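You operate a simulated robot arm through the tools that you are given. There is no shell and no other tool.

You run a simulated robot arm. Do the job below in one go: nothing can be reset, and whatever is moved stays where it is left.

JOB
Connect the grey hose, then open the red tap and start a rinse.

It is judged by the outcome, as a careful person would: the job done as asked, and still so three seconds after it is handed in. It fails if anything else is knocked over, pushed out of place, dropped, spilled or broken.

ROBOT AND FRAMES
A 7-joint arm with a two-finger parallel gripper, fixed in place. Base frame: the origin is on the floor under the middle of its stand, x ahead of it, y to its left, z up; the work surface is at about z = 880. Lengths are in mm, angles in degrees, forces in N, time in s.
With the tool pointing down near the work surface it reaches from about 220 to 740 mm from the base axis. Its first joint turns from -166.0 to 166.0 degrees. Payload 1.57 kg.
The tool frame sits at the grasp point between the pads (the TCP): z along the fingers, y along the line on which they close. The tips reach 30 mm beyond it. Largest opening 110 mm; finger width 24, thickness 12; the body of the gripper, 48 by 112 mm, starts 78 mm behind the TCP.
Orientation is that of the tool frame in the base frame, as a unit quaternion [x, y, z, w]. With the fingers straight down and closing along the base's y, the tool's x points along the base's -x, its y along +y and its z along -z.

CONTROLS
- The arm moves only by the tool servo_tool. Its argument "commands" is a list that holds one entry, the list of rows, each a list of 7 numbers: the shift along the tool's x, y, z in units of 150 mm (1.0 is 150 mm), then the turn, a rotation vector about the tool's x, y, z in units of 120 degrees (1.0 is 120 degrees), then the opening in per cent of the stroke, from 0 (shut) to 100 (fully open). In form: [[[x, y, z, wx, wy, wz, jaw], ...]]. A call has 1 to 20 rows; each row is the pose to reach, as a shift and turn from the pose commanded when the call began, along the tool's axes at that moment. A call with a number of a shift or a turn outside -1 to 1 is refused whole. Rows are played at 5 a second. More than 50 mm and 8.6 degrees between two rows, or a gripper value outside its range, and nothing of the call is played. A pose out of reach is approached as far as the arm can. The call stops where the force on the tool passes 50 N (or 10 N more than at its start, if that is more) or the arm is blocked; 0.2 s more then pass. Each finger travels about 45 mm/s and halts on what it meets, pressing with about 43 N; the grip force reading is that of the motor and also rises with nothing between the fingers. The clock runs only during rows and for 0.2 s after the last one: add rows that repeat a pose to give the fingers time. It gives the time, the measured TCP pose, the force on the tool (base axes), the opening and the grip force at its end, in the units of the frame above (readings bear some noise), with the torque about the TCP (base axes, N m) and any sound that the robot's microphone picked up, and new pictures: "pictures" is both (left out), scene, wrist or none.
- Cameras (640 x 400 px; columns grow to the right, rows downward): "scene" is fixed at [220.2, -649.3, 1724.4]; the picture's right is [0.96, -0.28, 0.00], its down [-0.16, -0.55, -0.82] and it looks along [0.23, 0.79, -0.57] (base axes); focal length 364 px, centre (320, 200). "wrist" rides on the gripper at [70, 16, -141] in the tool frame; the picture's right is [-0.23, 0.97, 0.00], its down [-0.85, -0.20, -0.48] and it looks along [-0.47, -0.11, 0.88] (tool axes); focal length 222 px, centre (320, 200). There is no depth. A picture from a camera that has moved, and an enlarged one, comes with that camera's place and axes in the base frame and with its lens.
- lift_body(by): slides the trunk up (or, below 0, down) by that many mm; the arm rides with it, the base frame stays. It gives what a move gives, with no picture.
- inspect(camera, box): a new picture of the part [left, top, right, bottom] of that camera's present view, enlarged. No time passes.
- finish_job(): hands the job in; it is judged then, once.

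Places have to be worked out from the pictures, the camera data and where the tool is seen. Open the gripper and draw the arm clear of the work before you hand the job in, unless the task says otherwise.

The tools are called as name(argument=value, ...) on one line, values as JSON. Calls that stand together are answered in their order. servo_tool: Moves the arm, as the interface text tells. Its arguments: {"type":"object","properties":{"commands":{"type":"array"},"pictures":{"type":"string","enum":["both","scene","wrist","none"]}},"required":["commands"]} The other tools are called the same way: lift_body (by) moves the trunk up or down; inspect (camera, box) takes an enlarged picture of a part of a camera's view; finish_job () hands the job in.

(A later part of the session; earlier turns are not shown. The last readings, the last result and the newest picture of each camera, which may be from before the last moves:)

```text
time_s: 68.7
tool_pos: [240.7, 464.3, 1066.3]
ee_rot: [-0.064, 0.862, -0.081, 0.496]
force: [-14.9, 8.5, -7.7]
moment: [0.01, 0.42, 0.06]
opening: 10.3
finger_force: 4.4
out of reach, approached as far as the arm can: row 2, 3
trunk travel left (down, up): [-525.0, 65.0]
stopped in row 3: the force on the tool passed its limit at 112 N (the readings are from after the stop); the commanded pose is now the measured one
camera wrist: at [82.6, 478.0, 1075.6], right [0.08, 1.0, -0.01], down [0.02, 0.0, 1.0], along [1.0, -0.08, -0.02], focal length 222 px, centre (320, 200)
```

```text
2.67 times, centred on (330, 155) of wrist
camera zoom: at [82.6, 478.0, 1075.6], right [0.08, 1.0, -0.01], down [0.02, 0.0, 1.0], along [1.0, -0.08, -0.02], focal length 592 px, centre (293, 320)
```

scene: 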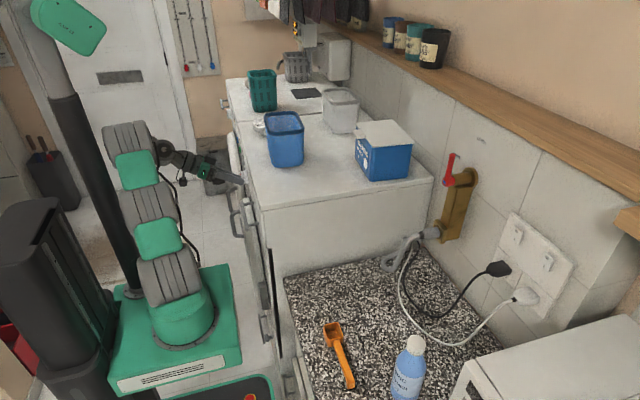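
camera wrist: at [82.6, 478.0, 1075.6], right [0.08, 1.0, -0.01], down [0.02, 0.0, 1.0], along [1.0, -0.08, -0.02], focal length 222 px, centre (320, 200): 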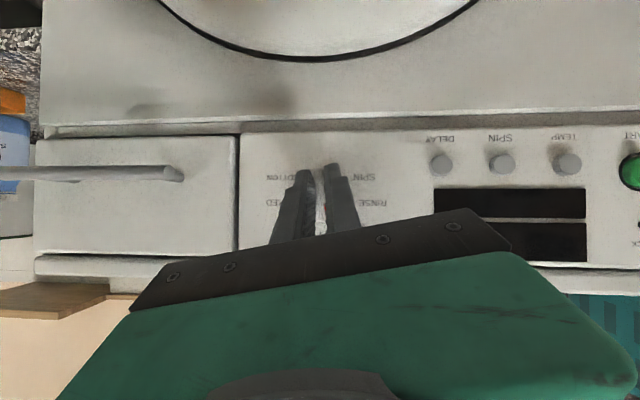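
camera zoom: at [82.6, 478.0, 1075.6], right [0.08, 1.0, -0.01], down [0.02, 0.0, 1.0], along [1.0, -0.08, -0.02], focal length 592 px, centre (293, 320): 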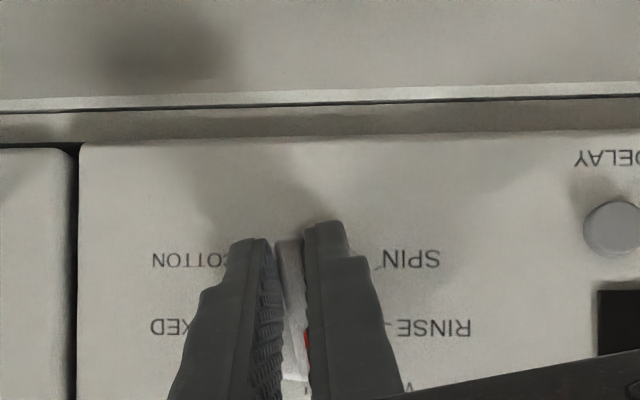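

The rotation ran into a wrist joint limit, so the fingers slid down the ridge (still at OFF) and the force stop tripped. I'll open up and look, and then push the ridge round with closed fingers instead of twisting the wrist.

servo_tool(commands=[[[0, 0, 0, 0, 0, 0, 20], [0, 0, 0, 0, 0, 0, 36], [0, 0, 0, 0, 0, 0, 36]]], pictures="both")

inspect(camera="wrist", box=[230, 80, 430, 230])

inspect(camera="scene", box=[236, 160, 276, 190])

```text
time_s: 69.5
tool_pos: [241.8, 463.8, 1068.9]
ee_rot: [-0.059, 0.861, -0.083, 0.498]
force: [-26.9, 12.9, 0.3]
moment: [0.02, 0.03, -0.05]
opening: 28.1
finger_force: 0.0
trunk travel left (down, up): [-525.0, 65.0]
camera wrist: at [82.5, 478.9, 1076.7], right [0.09, 1.0, 0.0], down [0.01, 0.0, 1.0], along [1.0, -0.09, -0.01], focal length 222 px, centre (320, 200)
```

scene: 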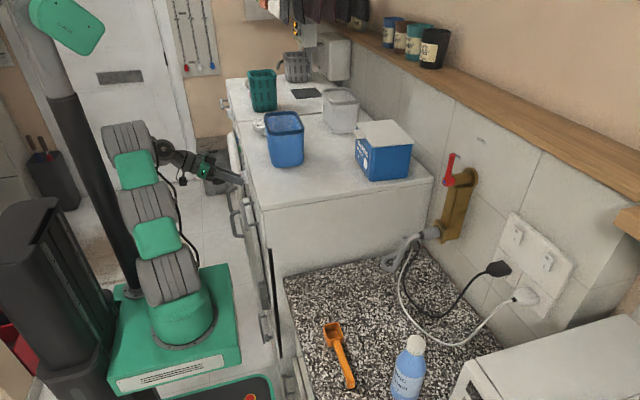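
wrist: 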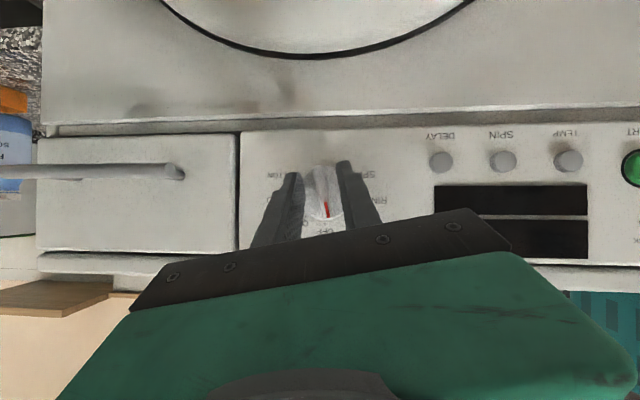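

```text
2.67 times, centred on (330, 155) of wrist
camera zoom: at [82.5, 478.9, 1076.7], right [0.09, 1.0, 0.0], down [0.01, 0.0, 1.0], along [1.0, -0.09, -0.01], focal length 592 px, centre (293, 320)
```

zoom: 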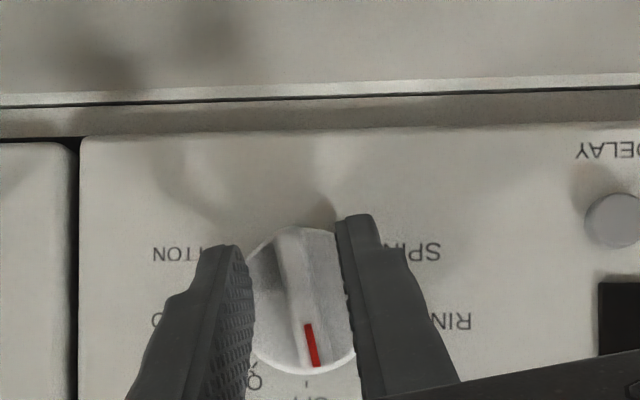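

```text
13.33 times, centred on (256, 175) of scene
camera zoom: at [220.2, -649.3, 1724.4], right [0.96, -0.28, 0.0], down [-0.16, -0.55, -0.82], along [0.23, 0.79, -0.57], focal length 4850 px, centre (1173, 533)
```

zoom: 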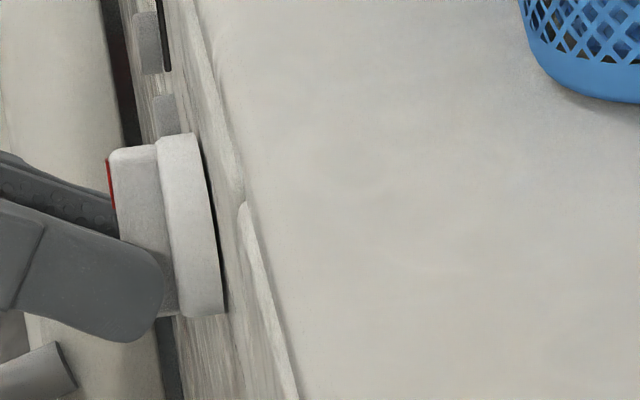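

The dial turned about 10° and is otherwise fine. Positive wrist roll should be free, so I'll back away, flip the gripper 180° about its own axis, and regrip so that the 80° turn stays inside the joint range.

servo_tool(commands=[[[0.001, -0.003, -0.07, 0, 0, 0, 36], [0.002, -0.007, -0.14, 0, 0, 0, 36], [0.003, -0.01, -0.205, 0, 0, 0.0682, 36], [0.003, -0.01, -0.205, 0, 0, 0.1364, 36], [0.003, -0.01, -0.205, 0, 0, 0.2045, 36], [0.003, -0.01, -0.205, 0, 0, 0.2727, 36], [0.003, -0.01, -0.205, 0, 0, 0.3409, 36], [0.003, -0.01, -0.205, 0, 0, 0.4091, 36], [0.003, -0.01, -0.205, 0, 0, 0.4773, 36], [0.003, -0.01, -0.205, 0, 0, 0.5455, 36], [0.003, -0.01, -0.205, 0, 0, 0.6136, 36], [0.003, -0.01, -0.205, 0, 0, 0.6818, 36], [0.003, -0.01, -0.205, 0, 0, 0.75, 36]]], pictures="both")

```text
time_s: 72.3
tool_pos: [223.1, 449.4, 1069.3]
ee_rot: [0.567, 0.652, 0.295, 0.409]
force: [-29.5, -8.2, 0.8]
moment: [0.01, -0.19, -0.22]
opening: 26.0
finger_force: 0.0
out of reach, approached as far as the arm can: row 1, 2, 3, 4, 5, 6, 7, 8, 9, 10, 11, 12, 13
trunk travel left (down, up): [-525.0, 65.0]
camera wrist: at [106.5, 531.6, 1140.3], right [0.49, -0.04, 0.87], down [-0.49, -0.84, 0.24], along [0.72, -0.55, -0.43], focal length 222 px, centre (320, 200)
```

scene: 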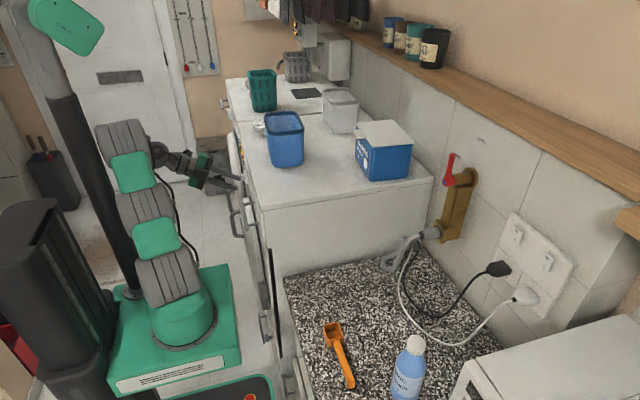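
wrist: 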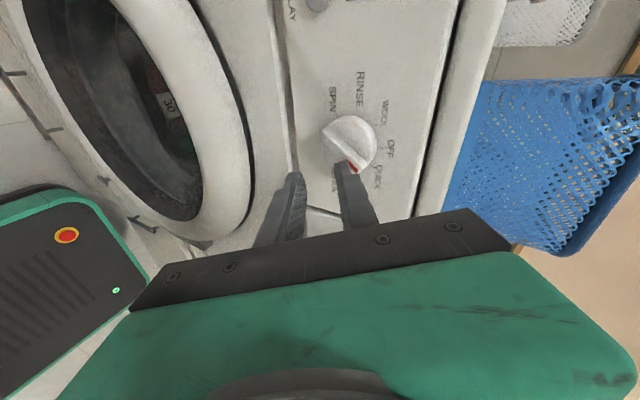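

The arm couldn't follow, and a finger is pressing on the dial. I'll look closely at where the pointer is before doing anything else.

inspect(camera="wrist", box=[270, 40, 450, 220])

inspect(camera="scene", box=[216, 145, 276, 195])

```text
2.22 times, centred on (360, 130) of wrist
camera zoom: at [106.5, 531.6, 1140.3], right [0.49, -0.04, 0.87], down [-0.49, -0.84, 0.24], along [0.72, -0.55, -0.43], focal length 494 px, centre (231, 356)
```

zoom: 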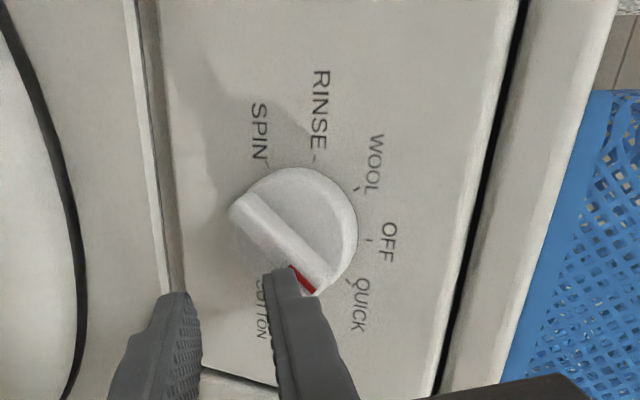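

```text
8.00 times, centred on (246, 170) of scene
camera zoom: at [220.2, -649.3, 1724.4], right [0.96, -0.28, 0.0], down [-0.16, -0.55, -0.82], along [0.23, 0.79, -0.57], focal length 2910 px, centre (912, 440)
```

zoom: 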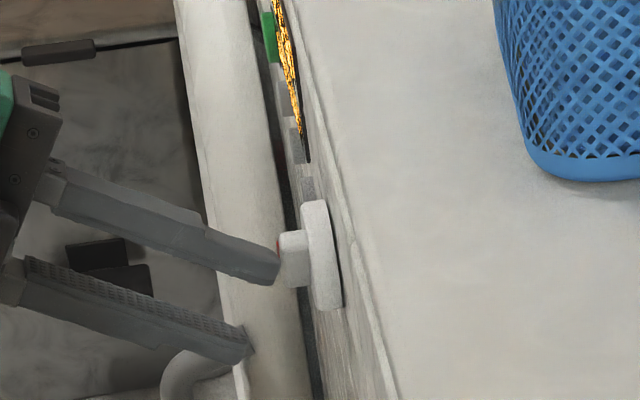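

The finger nudged the dial one step the other way, to QUICK, and the display has lit up; nothing has been started. I'll ease off the dial, yawing the tool toward a more comfortable direction.

servo_tool(commands=[[[-0.03, -0.025, -0.04, -0.008, 0.035, -0.0205, 24], [-0.05, -0.04, -0.064, -0.0166, 0.0707, -0.0411, 24], [-0.063, -0.052, -0.08, -0.0249, 0.106, -0.0616, 24]]], pictures="both")

inspect(camera="wrist", box=[270, 40, 450, 220])

```text
time_s: 73.1
tool_pos: [228.6, 431.3, 1056.9]
ee_rot: [0.479, 0.718, 0.329, 0.384]
force: [-0.2, 0.4, -0.4]
moment: [-0.01, -0.03, 0.01]
opening: 26.4
finger_force: 0.0
trunk travel left (down, up): [-525.0, 65.0]
camera wrist: at [94.7, 487.4, 1125.1], right [0.48, 0.1, 0.87], down [-0.29, -0.92, 0.27], along [0.83, -0.38, -0.41], focal length 222 px, centre (320, 200)
```

scene: 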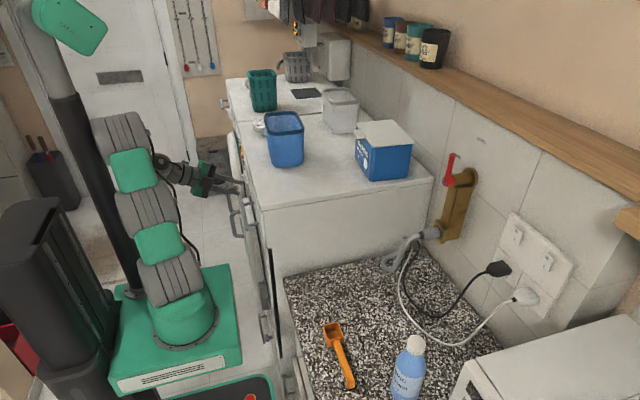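
wrist: 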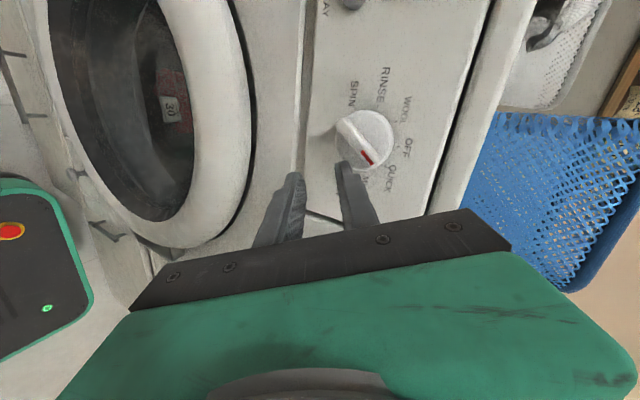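

```text
2.22 times, centred on (360, 130) of wrist
camera zoom: at [94.7, 487.4, 1125.1], right [0.48, 0.1, 0.87], down [-0.29, -0.92, 0.27], along [0.83, -0.38, -0.41], focal length 494 px, centre (231, 356)
```

zoom: 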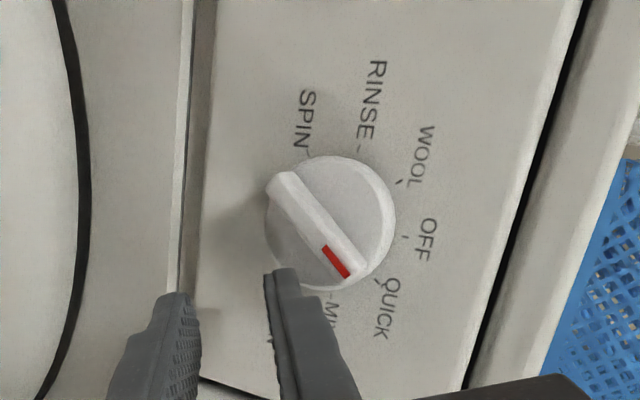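

The fingers are free of the dial, and the pointer reads QUICK. I'll use a simpler approach for turning it: a nearly vertical, closed-finger stick in front of the panel, sweeping the ridge round. First I move aside and up.

servo_tool(commands=[[[-0.125, -0.043, -0.014, 0, 0, 0, 20], [-0.18, 0.157, -0.143, 0, 0, 0, 10], [-0.235, 0.358, -0.273, 0, 0, 0, 0], [-0.29, 0.558, -0.402, 0, 0, 0, 0]]], pictures="none")

```text
time_s: 74.1
tool_pos: [221.4, 411.7, 1171.1]
ee_rot: [0.476, 0.719, 0.333, 0.382]
force: [0.1, 0.7, 0.1]
moment: [-0.02, 0.02, 0.03]
opening: 0.0
finger_force: 21.4
trunk travel left (down, up): [-525.0, 65.0]
```

servo_tool(commands=[[[-0.009, 0.013, 0.004, 0.028, 0.0316, -0.0476, 0], [-0.019, 0.027, 0.007, 0.056, 0.0633, -0.0952, 0], [-0.028, 0.04, 0.011, 0.084, 0.0949, -0.1428, 0], [-0.037, 0.053, 0.015, 0.112, 0.1265, -0.1904, 0], [-0.047, 0.066, 0.019, 0.14, 0.1582, -0.238, 0], [-0.056, 0.08, 0.022, 0.168, 0.1898, -0.2855, 0], [-0.066, 0.093, 0.026, 0.196, 0.2215, -0.3331, 0], [-0.075, 0.106, 0.03, 0.224, 0.2531, -0.3807, 0], [-0.084, 0.119, 0.034, 0.252, 0.2847, -0.4283, 0], [-0.094, 0.133, 0.037, 0.28, 0.3164, -0.4759, 0], [-0.103, 0.146, 0.041, 0.308, 0.348, -0.5235, 0]]], pictures="both")

inspect(camera="wrist", box=[240, 40, 480, 220])

```text
time_s: 76.5
tool_pos: [231.9, 410.8, 1198.0]
ee_rot: [-0.015, 0.998, 0.019, 0.064]
force: [-0.1, -0.1, -0.4]
moment: [0.01, 0.01, 0.03]
opening: 0.1
finger_force: 21.5
trunk travel left (down, up): [-525.0, 65.0]
camera wrist: at [141.3, 419.1, 1331.5], right [0.2, 0.98, 0.06], down [0.79, -0.2, 0.58], along [0.58, -0.06, -0.81], focal length 222 px, centre (320, 200)
```

scene: 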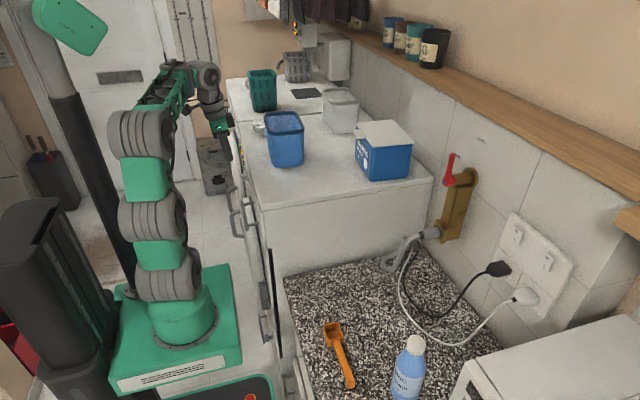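
wrist: 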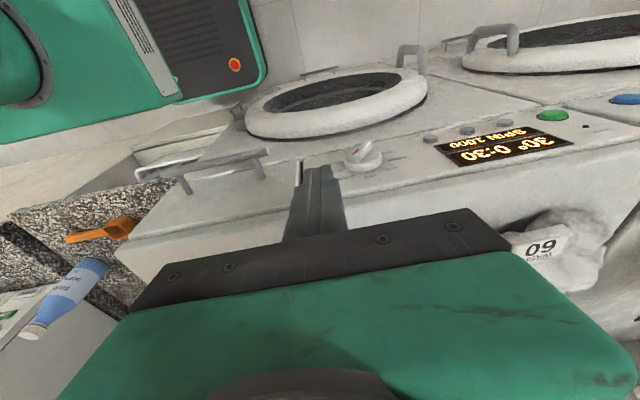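

```text
2.22 times, centred on (360, 130) of wrist
camera zoom: at [141.3, 419.1, 1331.5], right [0.2, 0.98, 0.06], down [0.79, -0.2, 0.58], along [0.58, -0.06, -0.81], focal length 494 px, centre (231, 356)
```

zoom: 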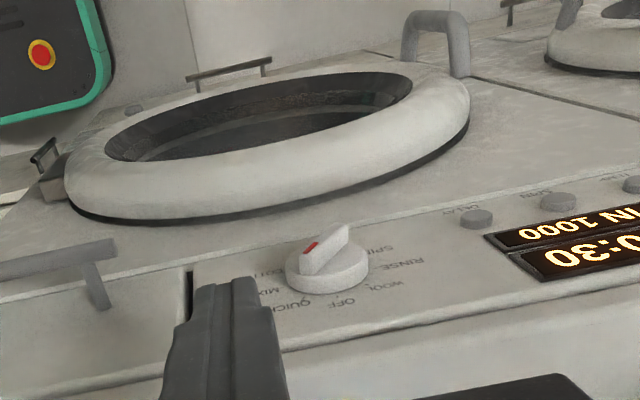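

The display now reads SPIN 1000, 30°, 0:30, which is the QUICK programme, so the washer has power. My stick is nearly vertical; I'll lower it just to the -y side of the dial, keeping clear of the ridge.

servo_tool(commands=[[[0.024, 0.015, 0.195, 0, 0, 0, 0], [0.049, 0.03, 0.39, 0, 0, 0, 0], [0.073, 0.046, 0.584, 0, 0, 0, 0], [0.073, 0.046, 0.584, 0, 0, 0, 0]]], pictures="both")

inspect(camera="wrist", box=[240, 80, 440, 220])

inspect(camera="scene", box=[216, 140, 276, 200])

```text
time_s: 77.5
tool_pos: [231.1, 418.1, 1111.6]
ee_rot: [-0.014, 0.998, 0.019, 0.065]
force: [-0.1, 0.6, -0.2]
moment: [-0.02, 0.01, -0.01]
opening: 0.0
finger_force: 21.0
trunk travel left (down, up): [-525.0, 65.0]
camera wrist: at [141.7, 428.1, 1243.6], right [0.2, 0.98, 0.06], down [0.79, -0.2, 0.58], along [0.58, -0.06, -0.81], focal length 222 px, centre (320, 200)
```

scene: 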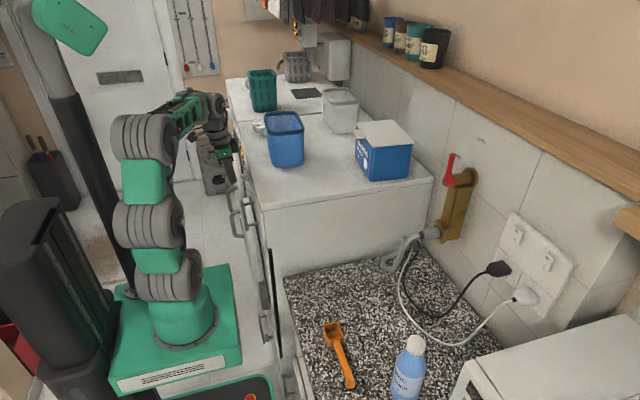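
wrist: 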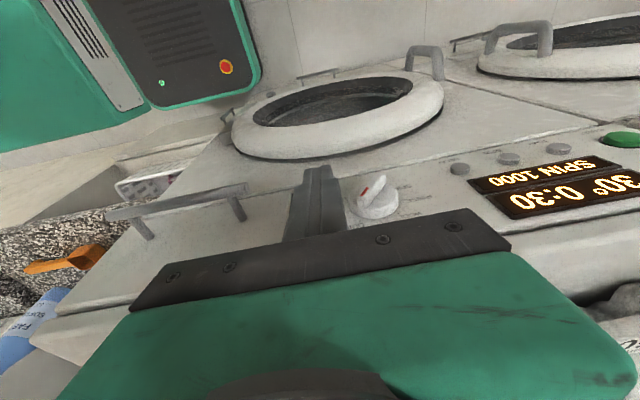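

```text
2.86 times, centred on (340, 150) of wrist
camera zoom: at [141.7, 428.1, 1243.6], right [0.2, 0.98, 0.06], down [0.79, -0.2, 0.58], along [0.58, -0.06, -0.81], focal length 635 px, centre (263, 343)
```

zoom: 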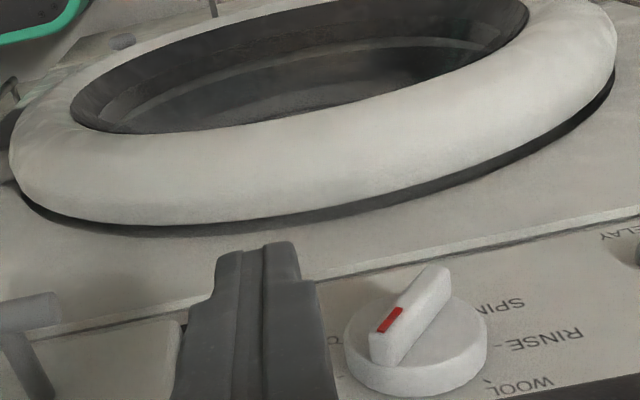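

```text
6.67 times, centred on (246, 170) of scene
camera zoom: at [220.2, -649.3, 1724.4], right [0.96, -0.28, 0.0], down [-0.16, -0.55, -0.82], along [0.23, 0.79, -0.57], focal length 2425 px, centre (813, 400)
```

zoom: 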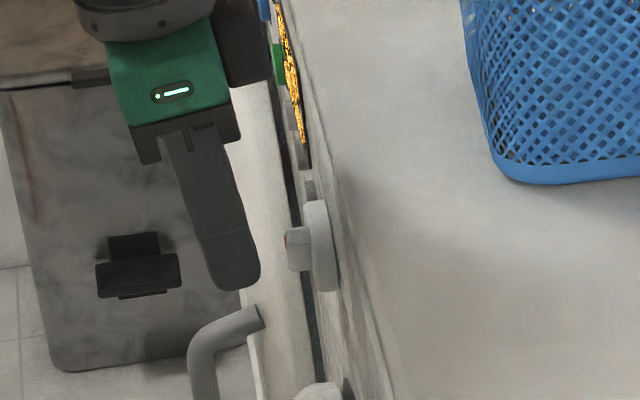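

The stick is beside the dial at the right height. I'll move it forward so its tip overlaps the ridge's depth, still on the -y side.

servo_tool(commands=[[[-0.048, 0.003, 0.011, 0, 0, 0, 0], [-0.096, 0.005, 0.021, 0, 0, 0, 0], [-0.144, 0.008, 0.032, 0, 0, 0, 0], [-0.144, 0.008, 0.032, 0, 0, 0, 0]]], pictures="both")

inspect(camera="scene", box=[231, 155, 271, 195])

inspect(camera="wrist", box=[240, 80, 440, 220])

```text
time_s: 78.5
tool_pos: [253.7, 421.3, 1108.3]
ee_rot: [-0.013, 0.998, 0.019, 0.064]
force: [-0.5, 0.2, 0.2]
moment: [0.0, 0.0, 0.01]
opening: 0.0
finger_force: 21.2
trunk travel left (down, up): [-525.0, 65.0]
camera wrist: at [163.8, 430.0, 1241.4], right [0.2, 0.98, 0.06], down [0.79, -0.2, 0.58], along [0.58, -0.06, -0.81], focal length 222 px, centre (320, 200)
```

scene: 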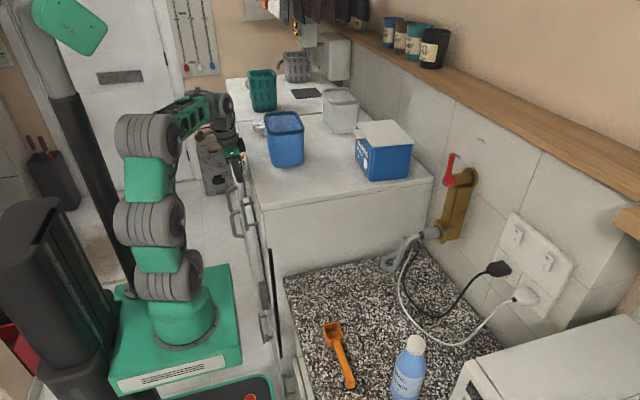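
wrist: 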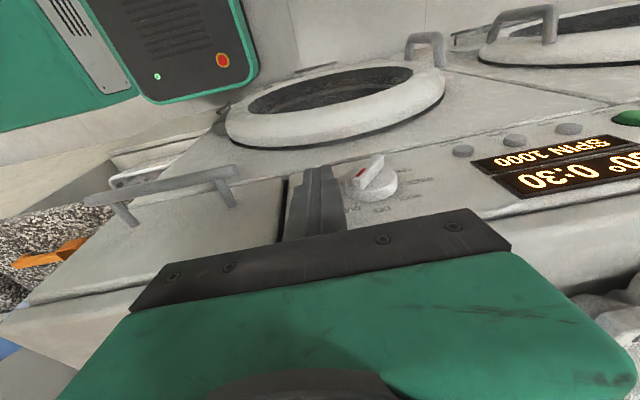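

```text
10.00 times, centred on (251, 175) of scene
camera zoom: at [220.2, -649.3, 1724.4], right [0.96, -0.28, 0.0], down [-0.16, -0.55, -0.82], along [0.23, 0.79, -0.57], focal length 3637 px, centre (1010, 450)
```

zoom: 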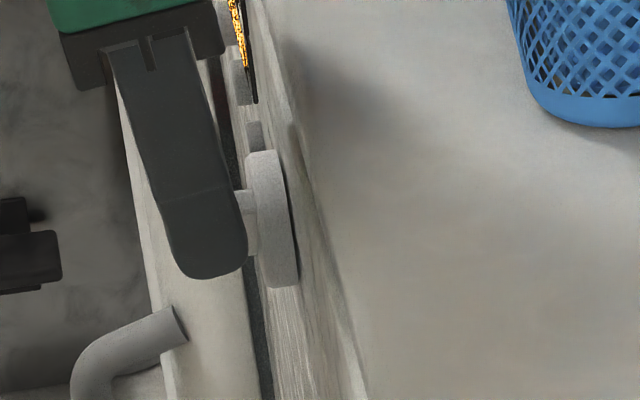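

```text
2.86 times, centred on (340, 150) of wrist
camera zoom: at [163.8, 430.0, 1241.4], right [0.2, 0.98, 0.06], down [0.79, -0.2, 0.58], along [0.58, -0.06, -0.81], focal length 635 px, centre (263, 343)
```

zoom: 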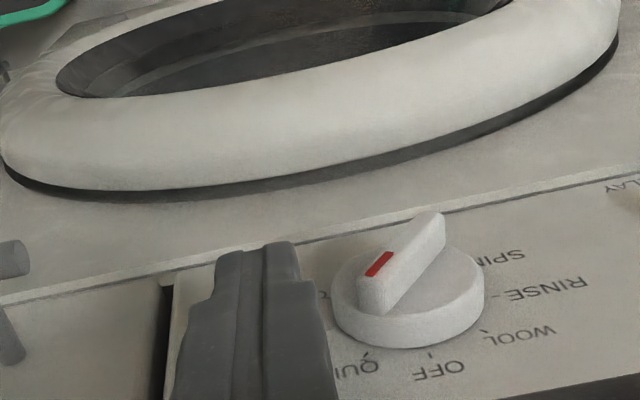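

The stick overlaps the ridge depth by about 5 mm. I'll go 3 mm deeper and then sweep toward +y, bringing the pointer from QUICK back to about OFF first.

servo_tool(commands=[[[-0.0199, -0.0006, 0.0025, 0, 0, 0, 0], [-0.0211, 0.0427, 0.0043, 0, 0, 0, 0], [-0.0223, 0.0866, 0.006, 0, 0, 0, 0], [-0.0242, 0.1249, 0.0009, 0, 0, 0, 0], [-0.0264, 0.1732, -0.0037, 0, 0, 0, 0], [-0.0264, 0.1732, -0.0037, 0, 0, 0, 0]]], pictures="both")

inspect(camera="wrist", box=[240, 80, 440, 220])

inspect(camera="scene", box=[231, 155, 271, 195])

```text
time_s: 79.9
tool_pos: [256.4, 447.4, 1111.9]
ee_rot: [-0.013, 0.998, 0.018, 0.066]
force: [0.4, -0.2, 0.2]
moment: [-0.03, -0.01, -0.02]
opening: 0.0
finger_force: 21.5
trunk travel left (down, up): [-525.0, 65.0]
camera wrist: at [166.4, 456.8, 1243.4], right [0.2, 0.98, 0.06], down [0.79, -0.2, 0.58], along [0.58, -0.06, -0.81], focal length 222 px, centre (320, 200)
```

scene: 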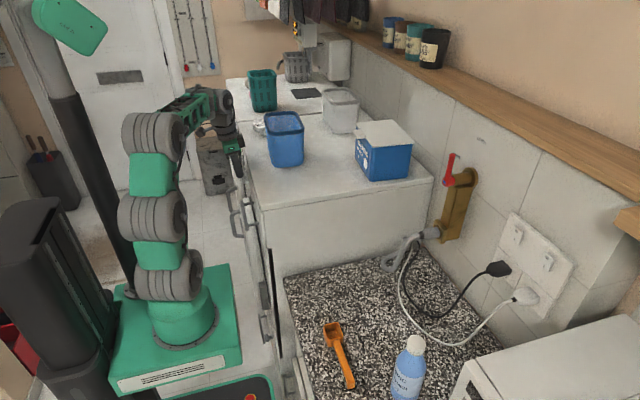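
wrist: 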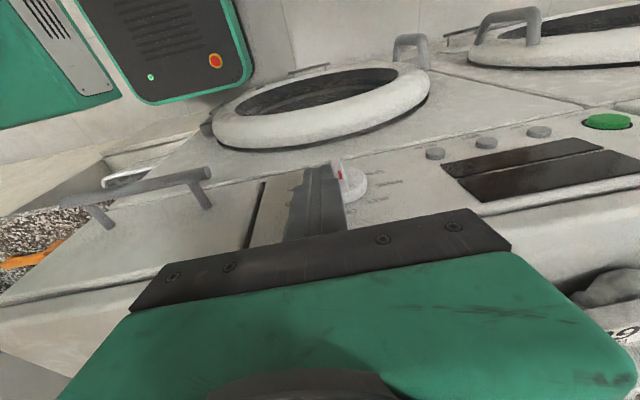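

```text
2.86 times, centred on (340, 150) of wrist
camera zoom: at [166.4, 456.8, 1243.4], right [0.2, 0.98, 0.06], down [0.79, -0.2, 0.58], along [0.58, -0.06, -0.81], focal length 635 px, centre (263, 343)
```

zoom: 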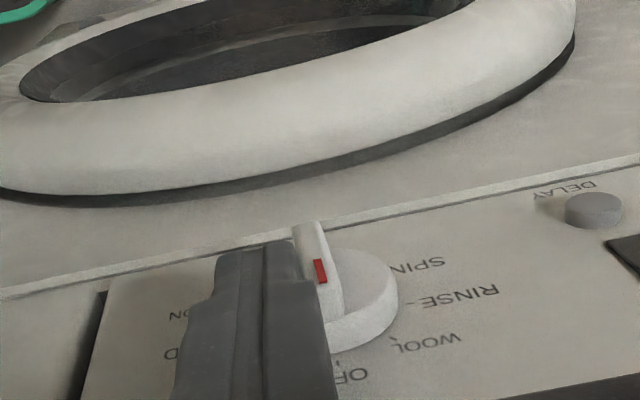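

```text
10.00 times, centred on (251, 175) of scene
camera zoom: at [220.2, -649.3, 1724.4], right [0.96, -0.28, 0.0], down [-0.16, -0.55, -0.82], along [0.23, 0.79, -0.57], focal length 3637 px, centre (1010, 450)
```

zoom: 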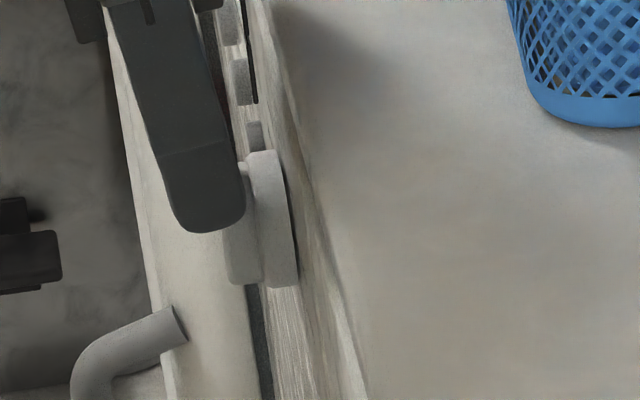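

The sweep works: the pointer is back at OFF and the display is blank. I'll continue the arc toward WOOL.

servo_tool(commands=[[[-0.0019, 0.0342, -0.0059, 0, 0, 0, 0], [-0.002, 0.0514, -0.0026, 0, 0, 0, 0], [-0.0021, 0.0687, 0.0014, 0, 0, 0, 0], [-0.0021, 0.0687, 0.0014, 0, 0, 0, 0]]], pictures="both")

inspect(camera="wrist", box=[240, 80, 440, 220])

inspect(camera="scene", box=[231, 155, 271, 195])

```text
time_s: 80.9
tool_pos: [256.4, 457.9, 1112.7]
ee_rot: [-0.014, 0.998, 0.018, 0.065]
force: [0.1, -0.5, -0.6]
moment: [-0.01, 0.0, -0.01]
opening: 0.3
finger_force: 21.7
trunk travel left (down, up): [-525.0, 65.0]
camera wrist: at [166.6, 467.2, 1243.8], right [0.2, 0.98, 0.06], down [0.79, -0.2, 0.58], along [0.58, -0.06, -0.81], focal length 222 px, centre (320, 200)
```

scene: 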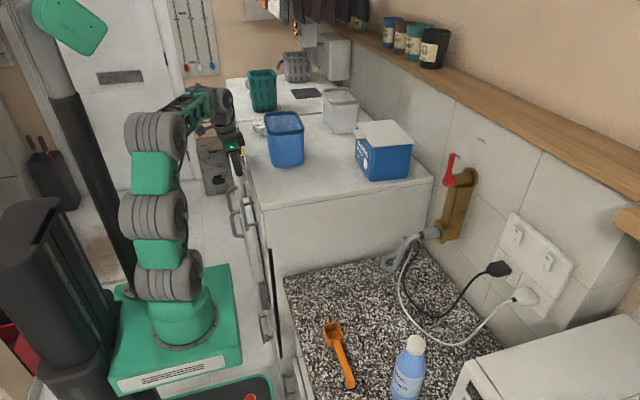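
wrist: 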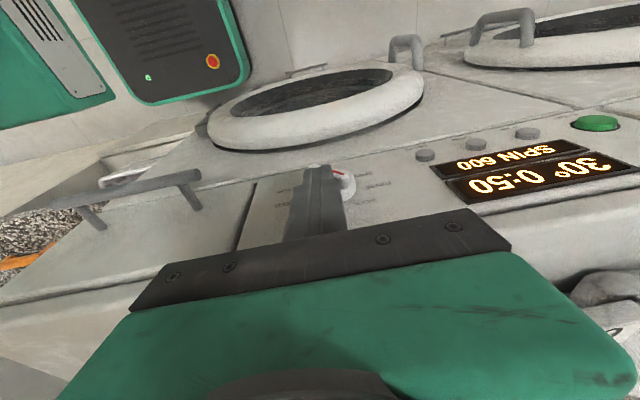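

```text
2.86 times, centred on (340, 150) of wrist
camera zoom: at [166.6, 467.2, 1243.8], right [0.2, 0.98, 0.06], down [0.79, -0.2, 0.58], along [0.58, -0.06, -0.81], focal length 635 px, centre (263, 343)
```

zoom: 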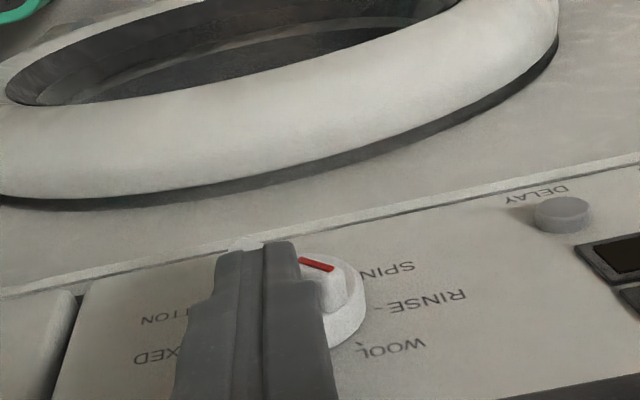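

```text
10.00 times, centred on (251, 175) of scene
camera zoom: at [220.2, -649.3, 1724.4], right [0.96, -0.28, 0.0], down [-0.16, -0.55, -0.82], along [0.23, 0.79, -0.57], focal length 3637 px, centre (1010, 450)
```

zoom: 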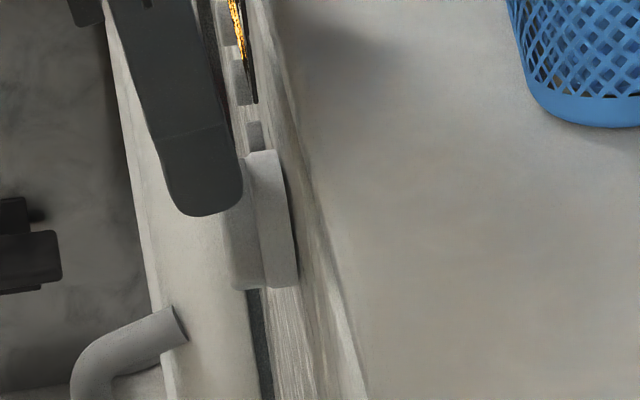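

The display now shows SPIN 600, 30°, 0:50 (WOOL), with the pointer near 50°. I'll carry on a little further to reach RINSE.

servo_tool(commands=[[[0.0006, 0.015, 0.0085, 0, 0, 0, 0], [0.0012, 0.0301, 0.0171, 0, 0, 0, 0], [0.0012, 0.0301, 0.0171, 0, 0, 0, 0]]], pictures="wrist")

inspect(camera="wrist", box=[240, 80, 440, 220])

```text
time_s: 81.7
tool_pos: [255.9, 462.4, 1108.7]
ee_rot: [-0.012, 0.998, 0.017, 0.065]
force: [0.2, 0.8, 0.1]
moment: [-0.02, 0.02, 0.0]
opening: 0.0
finger_force: 21.3
trunk travel left (down, up): [-525.0, 65.0]
camera wrist: at [166.6, 471.6, 1241.2], right [0.2, 0.98, 0.06], down [0.79, -0.2, 0.58], along [0.58, -0.06, -0.81], focal length 222 px, centre (320, 200)
```

wrist: 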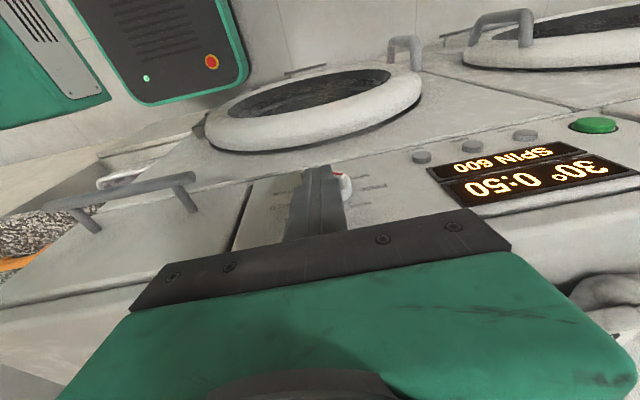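

```text
2.86 times, centred on (340, 150) of wrist
camera zoom: at [166.6, 471.6, 1241.2], right [0.2, 0.98, 0.06], down [0.79, -0.2, 0.58], along [0.58, -0.06, -0.81], focal length 635 px, centre (263, 343)
```

zoom: 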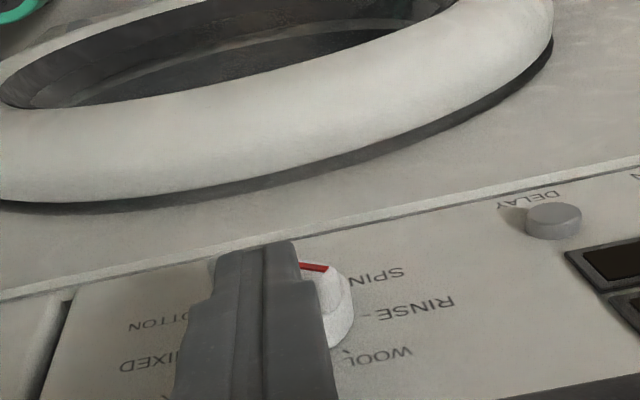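

The pointer is at about 57°, still WOOL. I'll press on down the arc.

servo_tool(commands=[[[0.0014, 0.0109, 0.0137, 0, 0, 0, 0], [0.0028, 0.0217, 0.0273, 0, 0, 0, 0], [0.0028, 0.0217, 0.0273, 0, 0, 0, 0]]], pictures="wrist")

inspect(camera="wrist", box=[240, 80, 440, 220])

```text
time_s: 82.5
tool_pos: [257.1, 464.7, 1103.6]
ee_rot: [-0.013, 0.998, 0.019, 0.065]
force: [1.0, 0.2, -0.7]
moment: [0.02, 0.02, 0.01]
opening: 0.0
finger_force: 21.3
trunk travel left (down, up): [-525.0, 65.0]
camera wrist: at [166.7, 475.2, 1237.2], right [0.2, 0.98, 0.06], down [0.79, -0.2, 0.58], along [0.58, -0.06, -0.81], focal length 222 px, centre (320, 200)
```

wrist: 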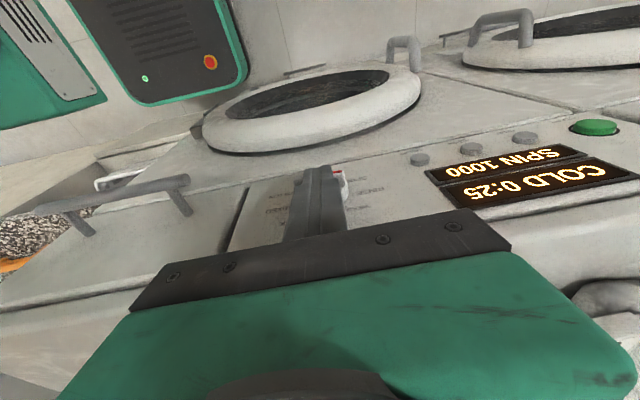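

```text
2.86 times, centred on (340, 150) of wrist
camera zoom: at [166.7, 475.2, 1237.2], right [0.2, 0.98, 0.06], down [0.79, -0.2, 0.58], along [0.58, -0.06, -0.81], focal length 635 px, centre (263, 343)
```

zoom: 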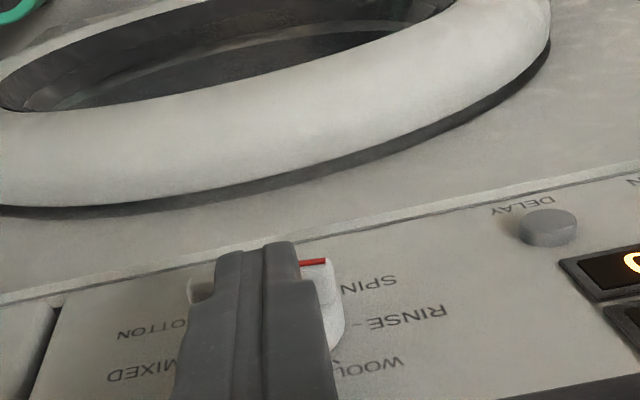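

The display now reads SPIN 1000, COLD 0:25, which is the RINSE programme, with the pointer near 85°. I'll lift the stick off and back away to verify it.

servo_tool(commands=[[[-0.005, -0.002, -0.04, 0, 0, 0, 0], [-0.01, -0.004, -0.08, 0, 0, 0, 0], [0.084, -0.006, -0.132, 0, 0, 0, 0], [0.207, 0.001, -0.228, 0, 0, 0, 0], [0.207, 0.001, -0.228, 0, 0, 0, 0]]], pictures="both")

inspect(camera="wrist", box=[240, 80, 440, 220])

inspect(camera="wrist", box=[400, 60, 640, 220])

```text
time_s: 83.7
tool_pos: [220.3, 463.2, 1134.1]
ee_rot: [-0.013, 0.998, 0.018, 0.065]
force: [0.6, 0.6, 0.3]
moment: [0.02, 0.0, -0.02]
opening: 0.0
finger_force: 21.4
trunk travel left (down, up): [-525.0, 65.0]
camera wrist: at [130.7, 472.9, 1266.8], right [0.2, 0.98, 0.06], down [0.79, -0.2, 0.58], along [0.58, -0.06, -0.81], focal length 222 px, centre (320, 200)
```

scene: 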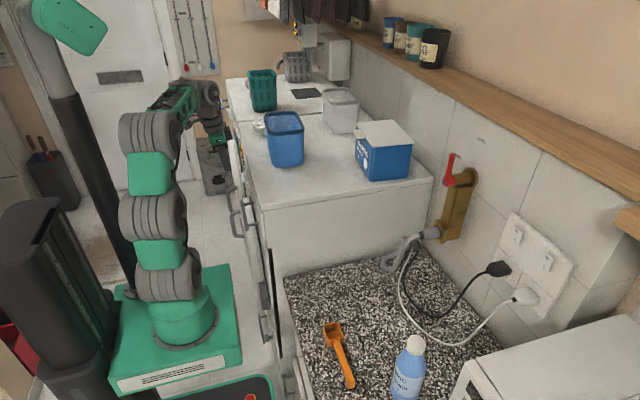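
wrist: 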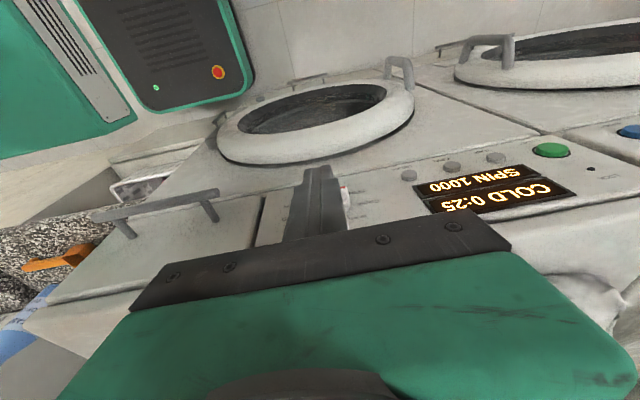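

```text
2.86 times, centred on (340, 150) of wrist
camera zoom: at [130.7, 472.9, 1266.8], right [0.2, 0.98, 0.06], down [0.79, -0.2, 0.58], along [0.58, -0.06, -0.81], focal length 635 px, centre (263, 343)
```

zoom: 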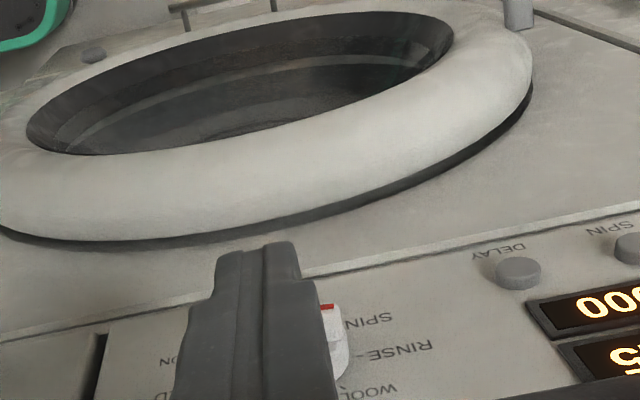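

```text
2.50 times, centred on (520, 140) of wrist
camera zoom: at [130.7, 472.9, 1266.8], right [0.2, 0.98, 0.06], down [0.79, -0.2, 0.58], along [0.58, -0.06, -0.81], focal length 555 px, centre (-180, 350)
```

zoom: 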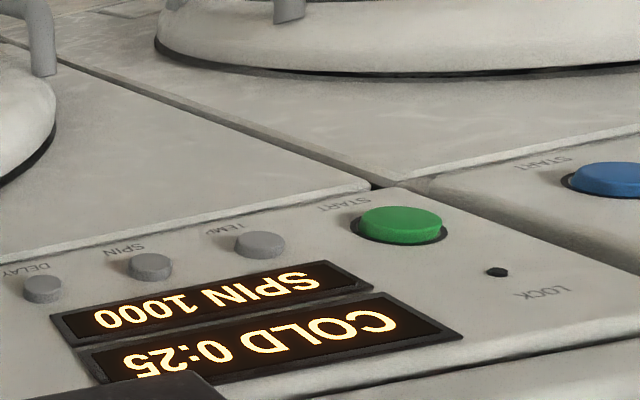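

RINSE (COLD 0:25) is selected and the washer's green START is at about (278, 714, 1055). I'll re-aim the closed fingers, nearly horizontal and yawed 50°, which is comfortable at that reach, staying away from the panel while turning.

servo_tool(commands=[[[0.018, 0.059, 0.014, -0.0257, -0.0509, -0.0292, 0], [0.037, 0.118, 0.029, -0.0514, -0.1019, -0.0584, 0], [0.055, 0.176, 0.043, -0.077, -0.1528, -0.0875, 0], [0.073, 0.235, 0.058, -0.1027, -0.2037, -0.1167, 0], [0.091, 0.294, 0.072, -0.1284, -0.2546, -0.1459, 0], [0.11, 0.353, 0.087, -0.1541, -0.3056, -0.1751, 0], [0.128, 0.412, 0.101, -0.1798, -0.3565, -0.2043, 0], [0.146, 0.471, 0.116, -0.2055, -0.4074, -0.2335, 0], [0.164, 0.529, 0.13, -0.2311, -0.4583, -0.2626, 0], [0.183, 0.588, 0.145, -0.2568, -0.5093, -0.2918, 0], [0.201, 0.647, 0.159, -0.2825, -0.5602, -0.321, 0], [0.201, 0.647, 0.159, -0.2825, -0.5602, -0.321, 0]]], pictures="both")

inspect(camera="wrist", box=[160, 40, 480, 240])

```text
time_s: 86.3
tool_pos: [191.3, 561.0, 1110.1]
ee_rot: [-0.323, 0.694, 0.27, 0.585]
force: [-0.4, -0.3, 0.1]
moment: [-0.02, 0.02, -0.02]
opening: 0.0
finger_force: 21.5
trunk travel left (down, up): [-525.0, 65.0]
camera wrist: at [79.6, 456.0, 1066.7], right [-0.72, 0.66, 0.22], down [-0.06, -0.38, 0.93], along [0.69, 0.65, 0.31], focal length 222 px, centre (320, 200)
```

scene: 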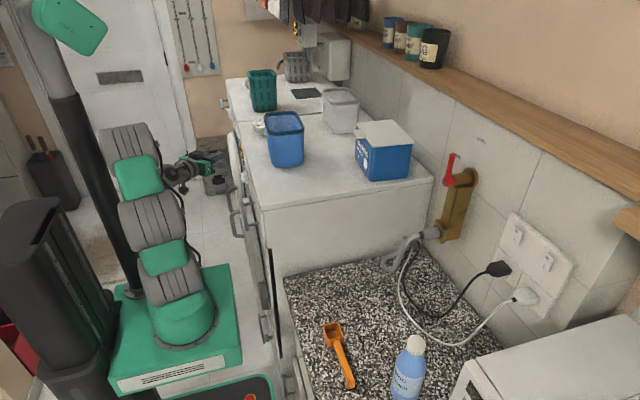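
wrist: 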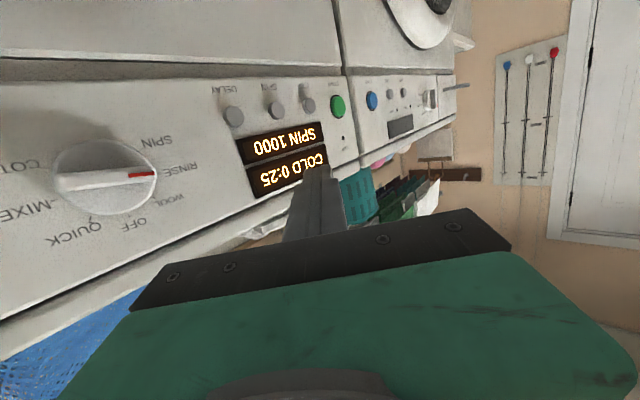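

```text
2.00 times, centred on (320, 140) of wrist
camera zoom: at [79.6, 456.0, 1066.7], right [-0.72, 0.66, 0.22], down [-0.06, -0.38, 0.93], along [0.69, 0.65, 0.31], focal length 444 px, centre (320, 320)
```

zoom: 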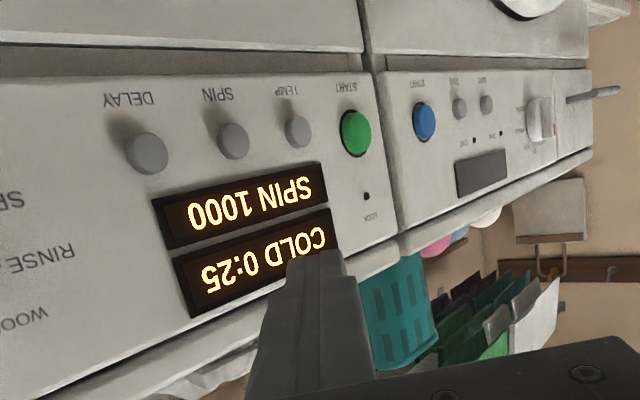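

The dial pointer clearly sits at RINSE, and the displays read SPIN 1000 / COLD 0:25. The green START is at about (277, 714, 1052), so I'll bring the fingertip corner to just in front of it.

servo_tool(commands=[[[0.048, 0.096, 0.213, 0, 0, 0, 0], [0.095, 0.192, 0.425, 0, 0, 0, 0], [0.143, 0.287, 0.638, 0, 0, 0, 0], [0.19, 0.383, 0.85, 0, 0, 0, 0], [0.19, 0.383, 0.85, 0, 0, 0, 0]]], pictures="both")

inspect(camera="wrist", box=[200, 60, 440, 230])

inspect(camera="scene", box=[216, 130, 266, 180])

```text
time_s: 87.5
tool_pos: [224.9, 689.4, 1060.7]
ee_rot: [-0.323, 0.694, 0.269, 0.584]
force: [0.4, 0.0, 0.0]
moment: [-0.01, -0.02, -0.02]
opening: 0.0
finger_force: 21.4
trunk travel left (down, up): [-525.0, 65.0]
camera wrist: at [113.8, 585.6, 1016.9], right [-0.72, 0.66, 0.22], down [-0.06, -0.37, 0.93], along [0.69, 0.65, 0.31], focal length 222 px, centre (320, 200)
```

scene: 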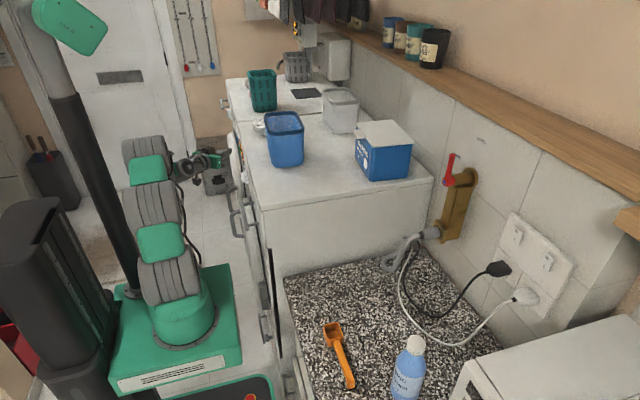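
wrist: 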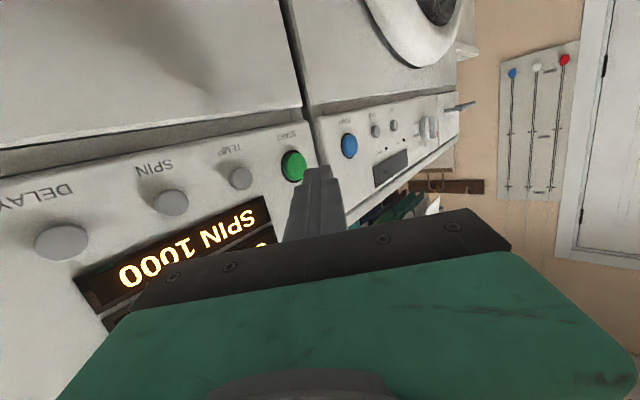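

```text
2.35 times, centred on (320, 145) of wrist
camera zoom: at [113.8, 585.6, 1016.9], right [-0.72, 0.66, 0.22], down [-0.06, -0.37, 0.93], along [0.69, 0.65, 0.31], focal length 523 px, centre (320, 329)
```

zoom: 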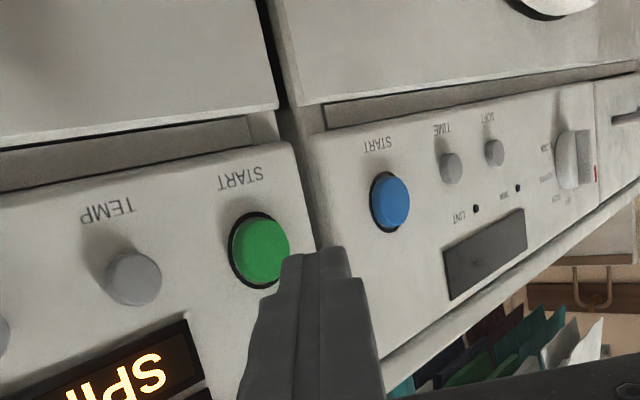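

```text
8.00 times, centred on (241, 155) of scene
camera zoom: at [220.2, -649.3, 1724.4], right [0.96, -0.28, 0.0], down [-0.16, -0.55, -0.82], along [0.23, 0.79, -0.57], focal length 2910 px, centre (952, 560)
```

zoom: 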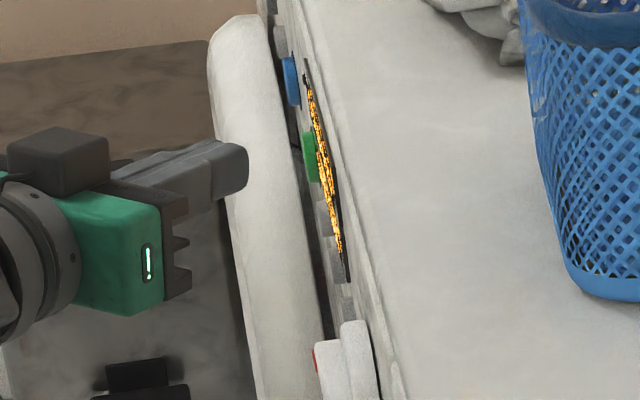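

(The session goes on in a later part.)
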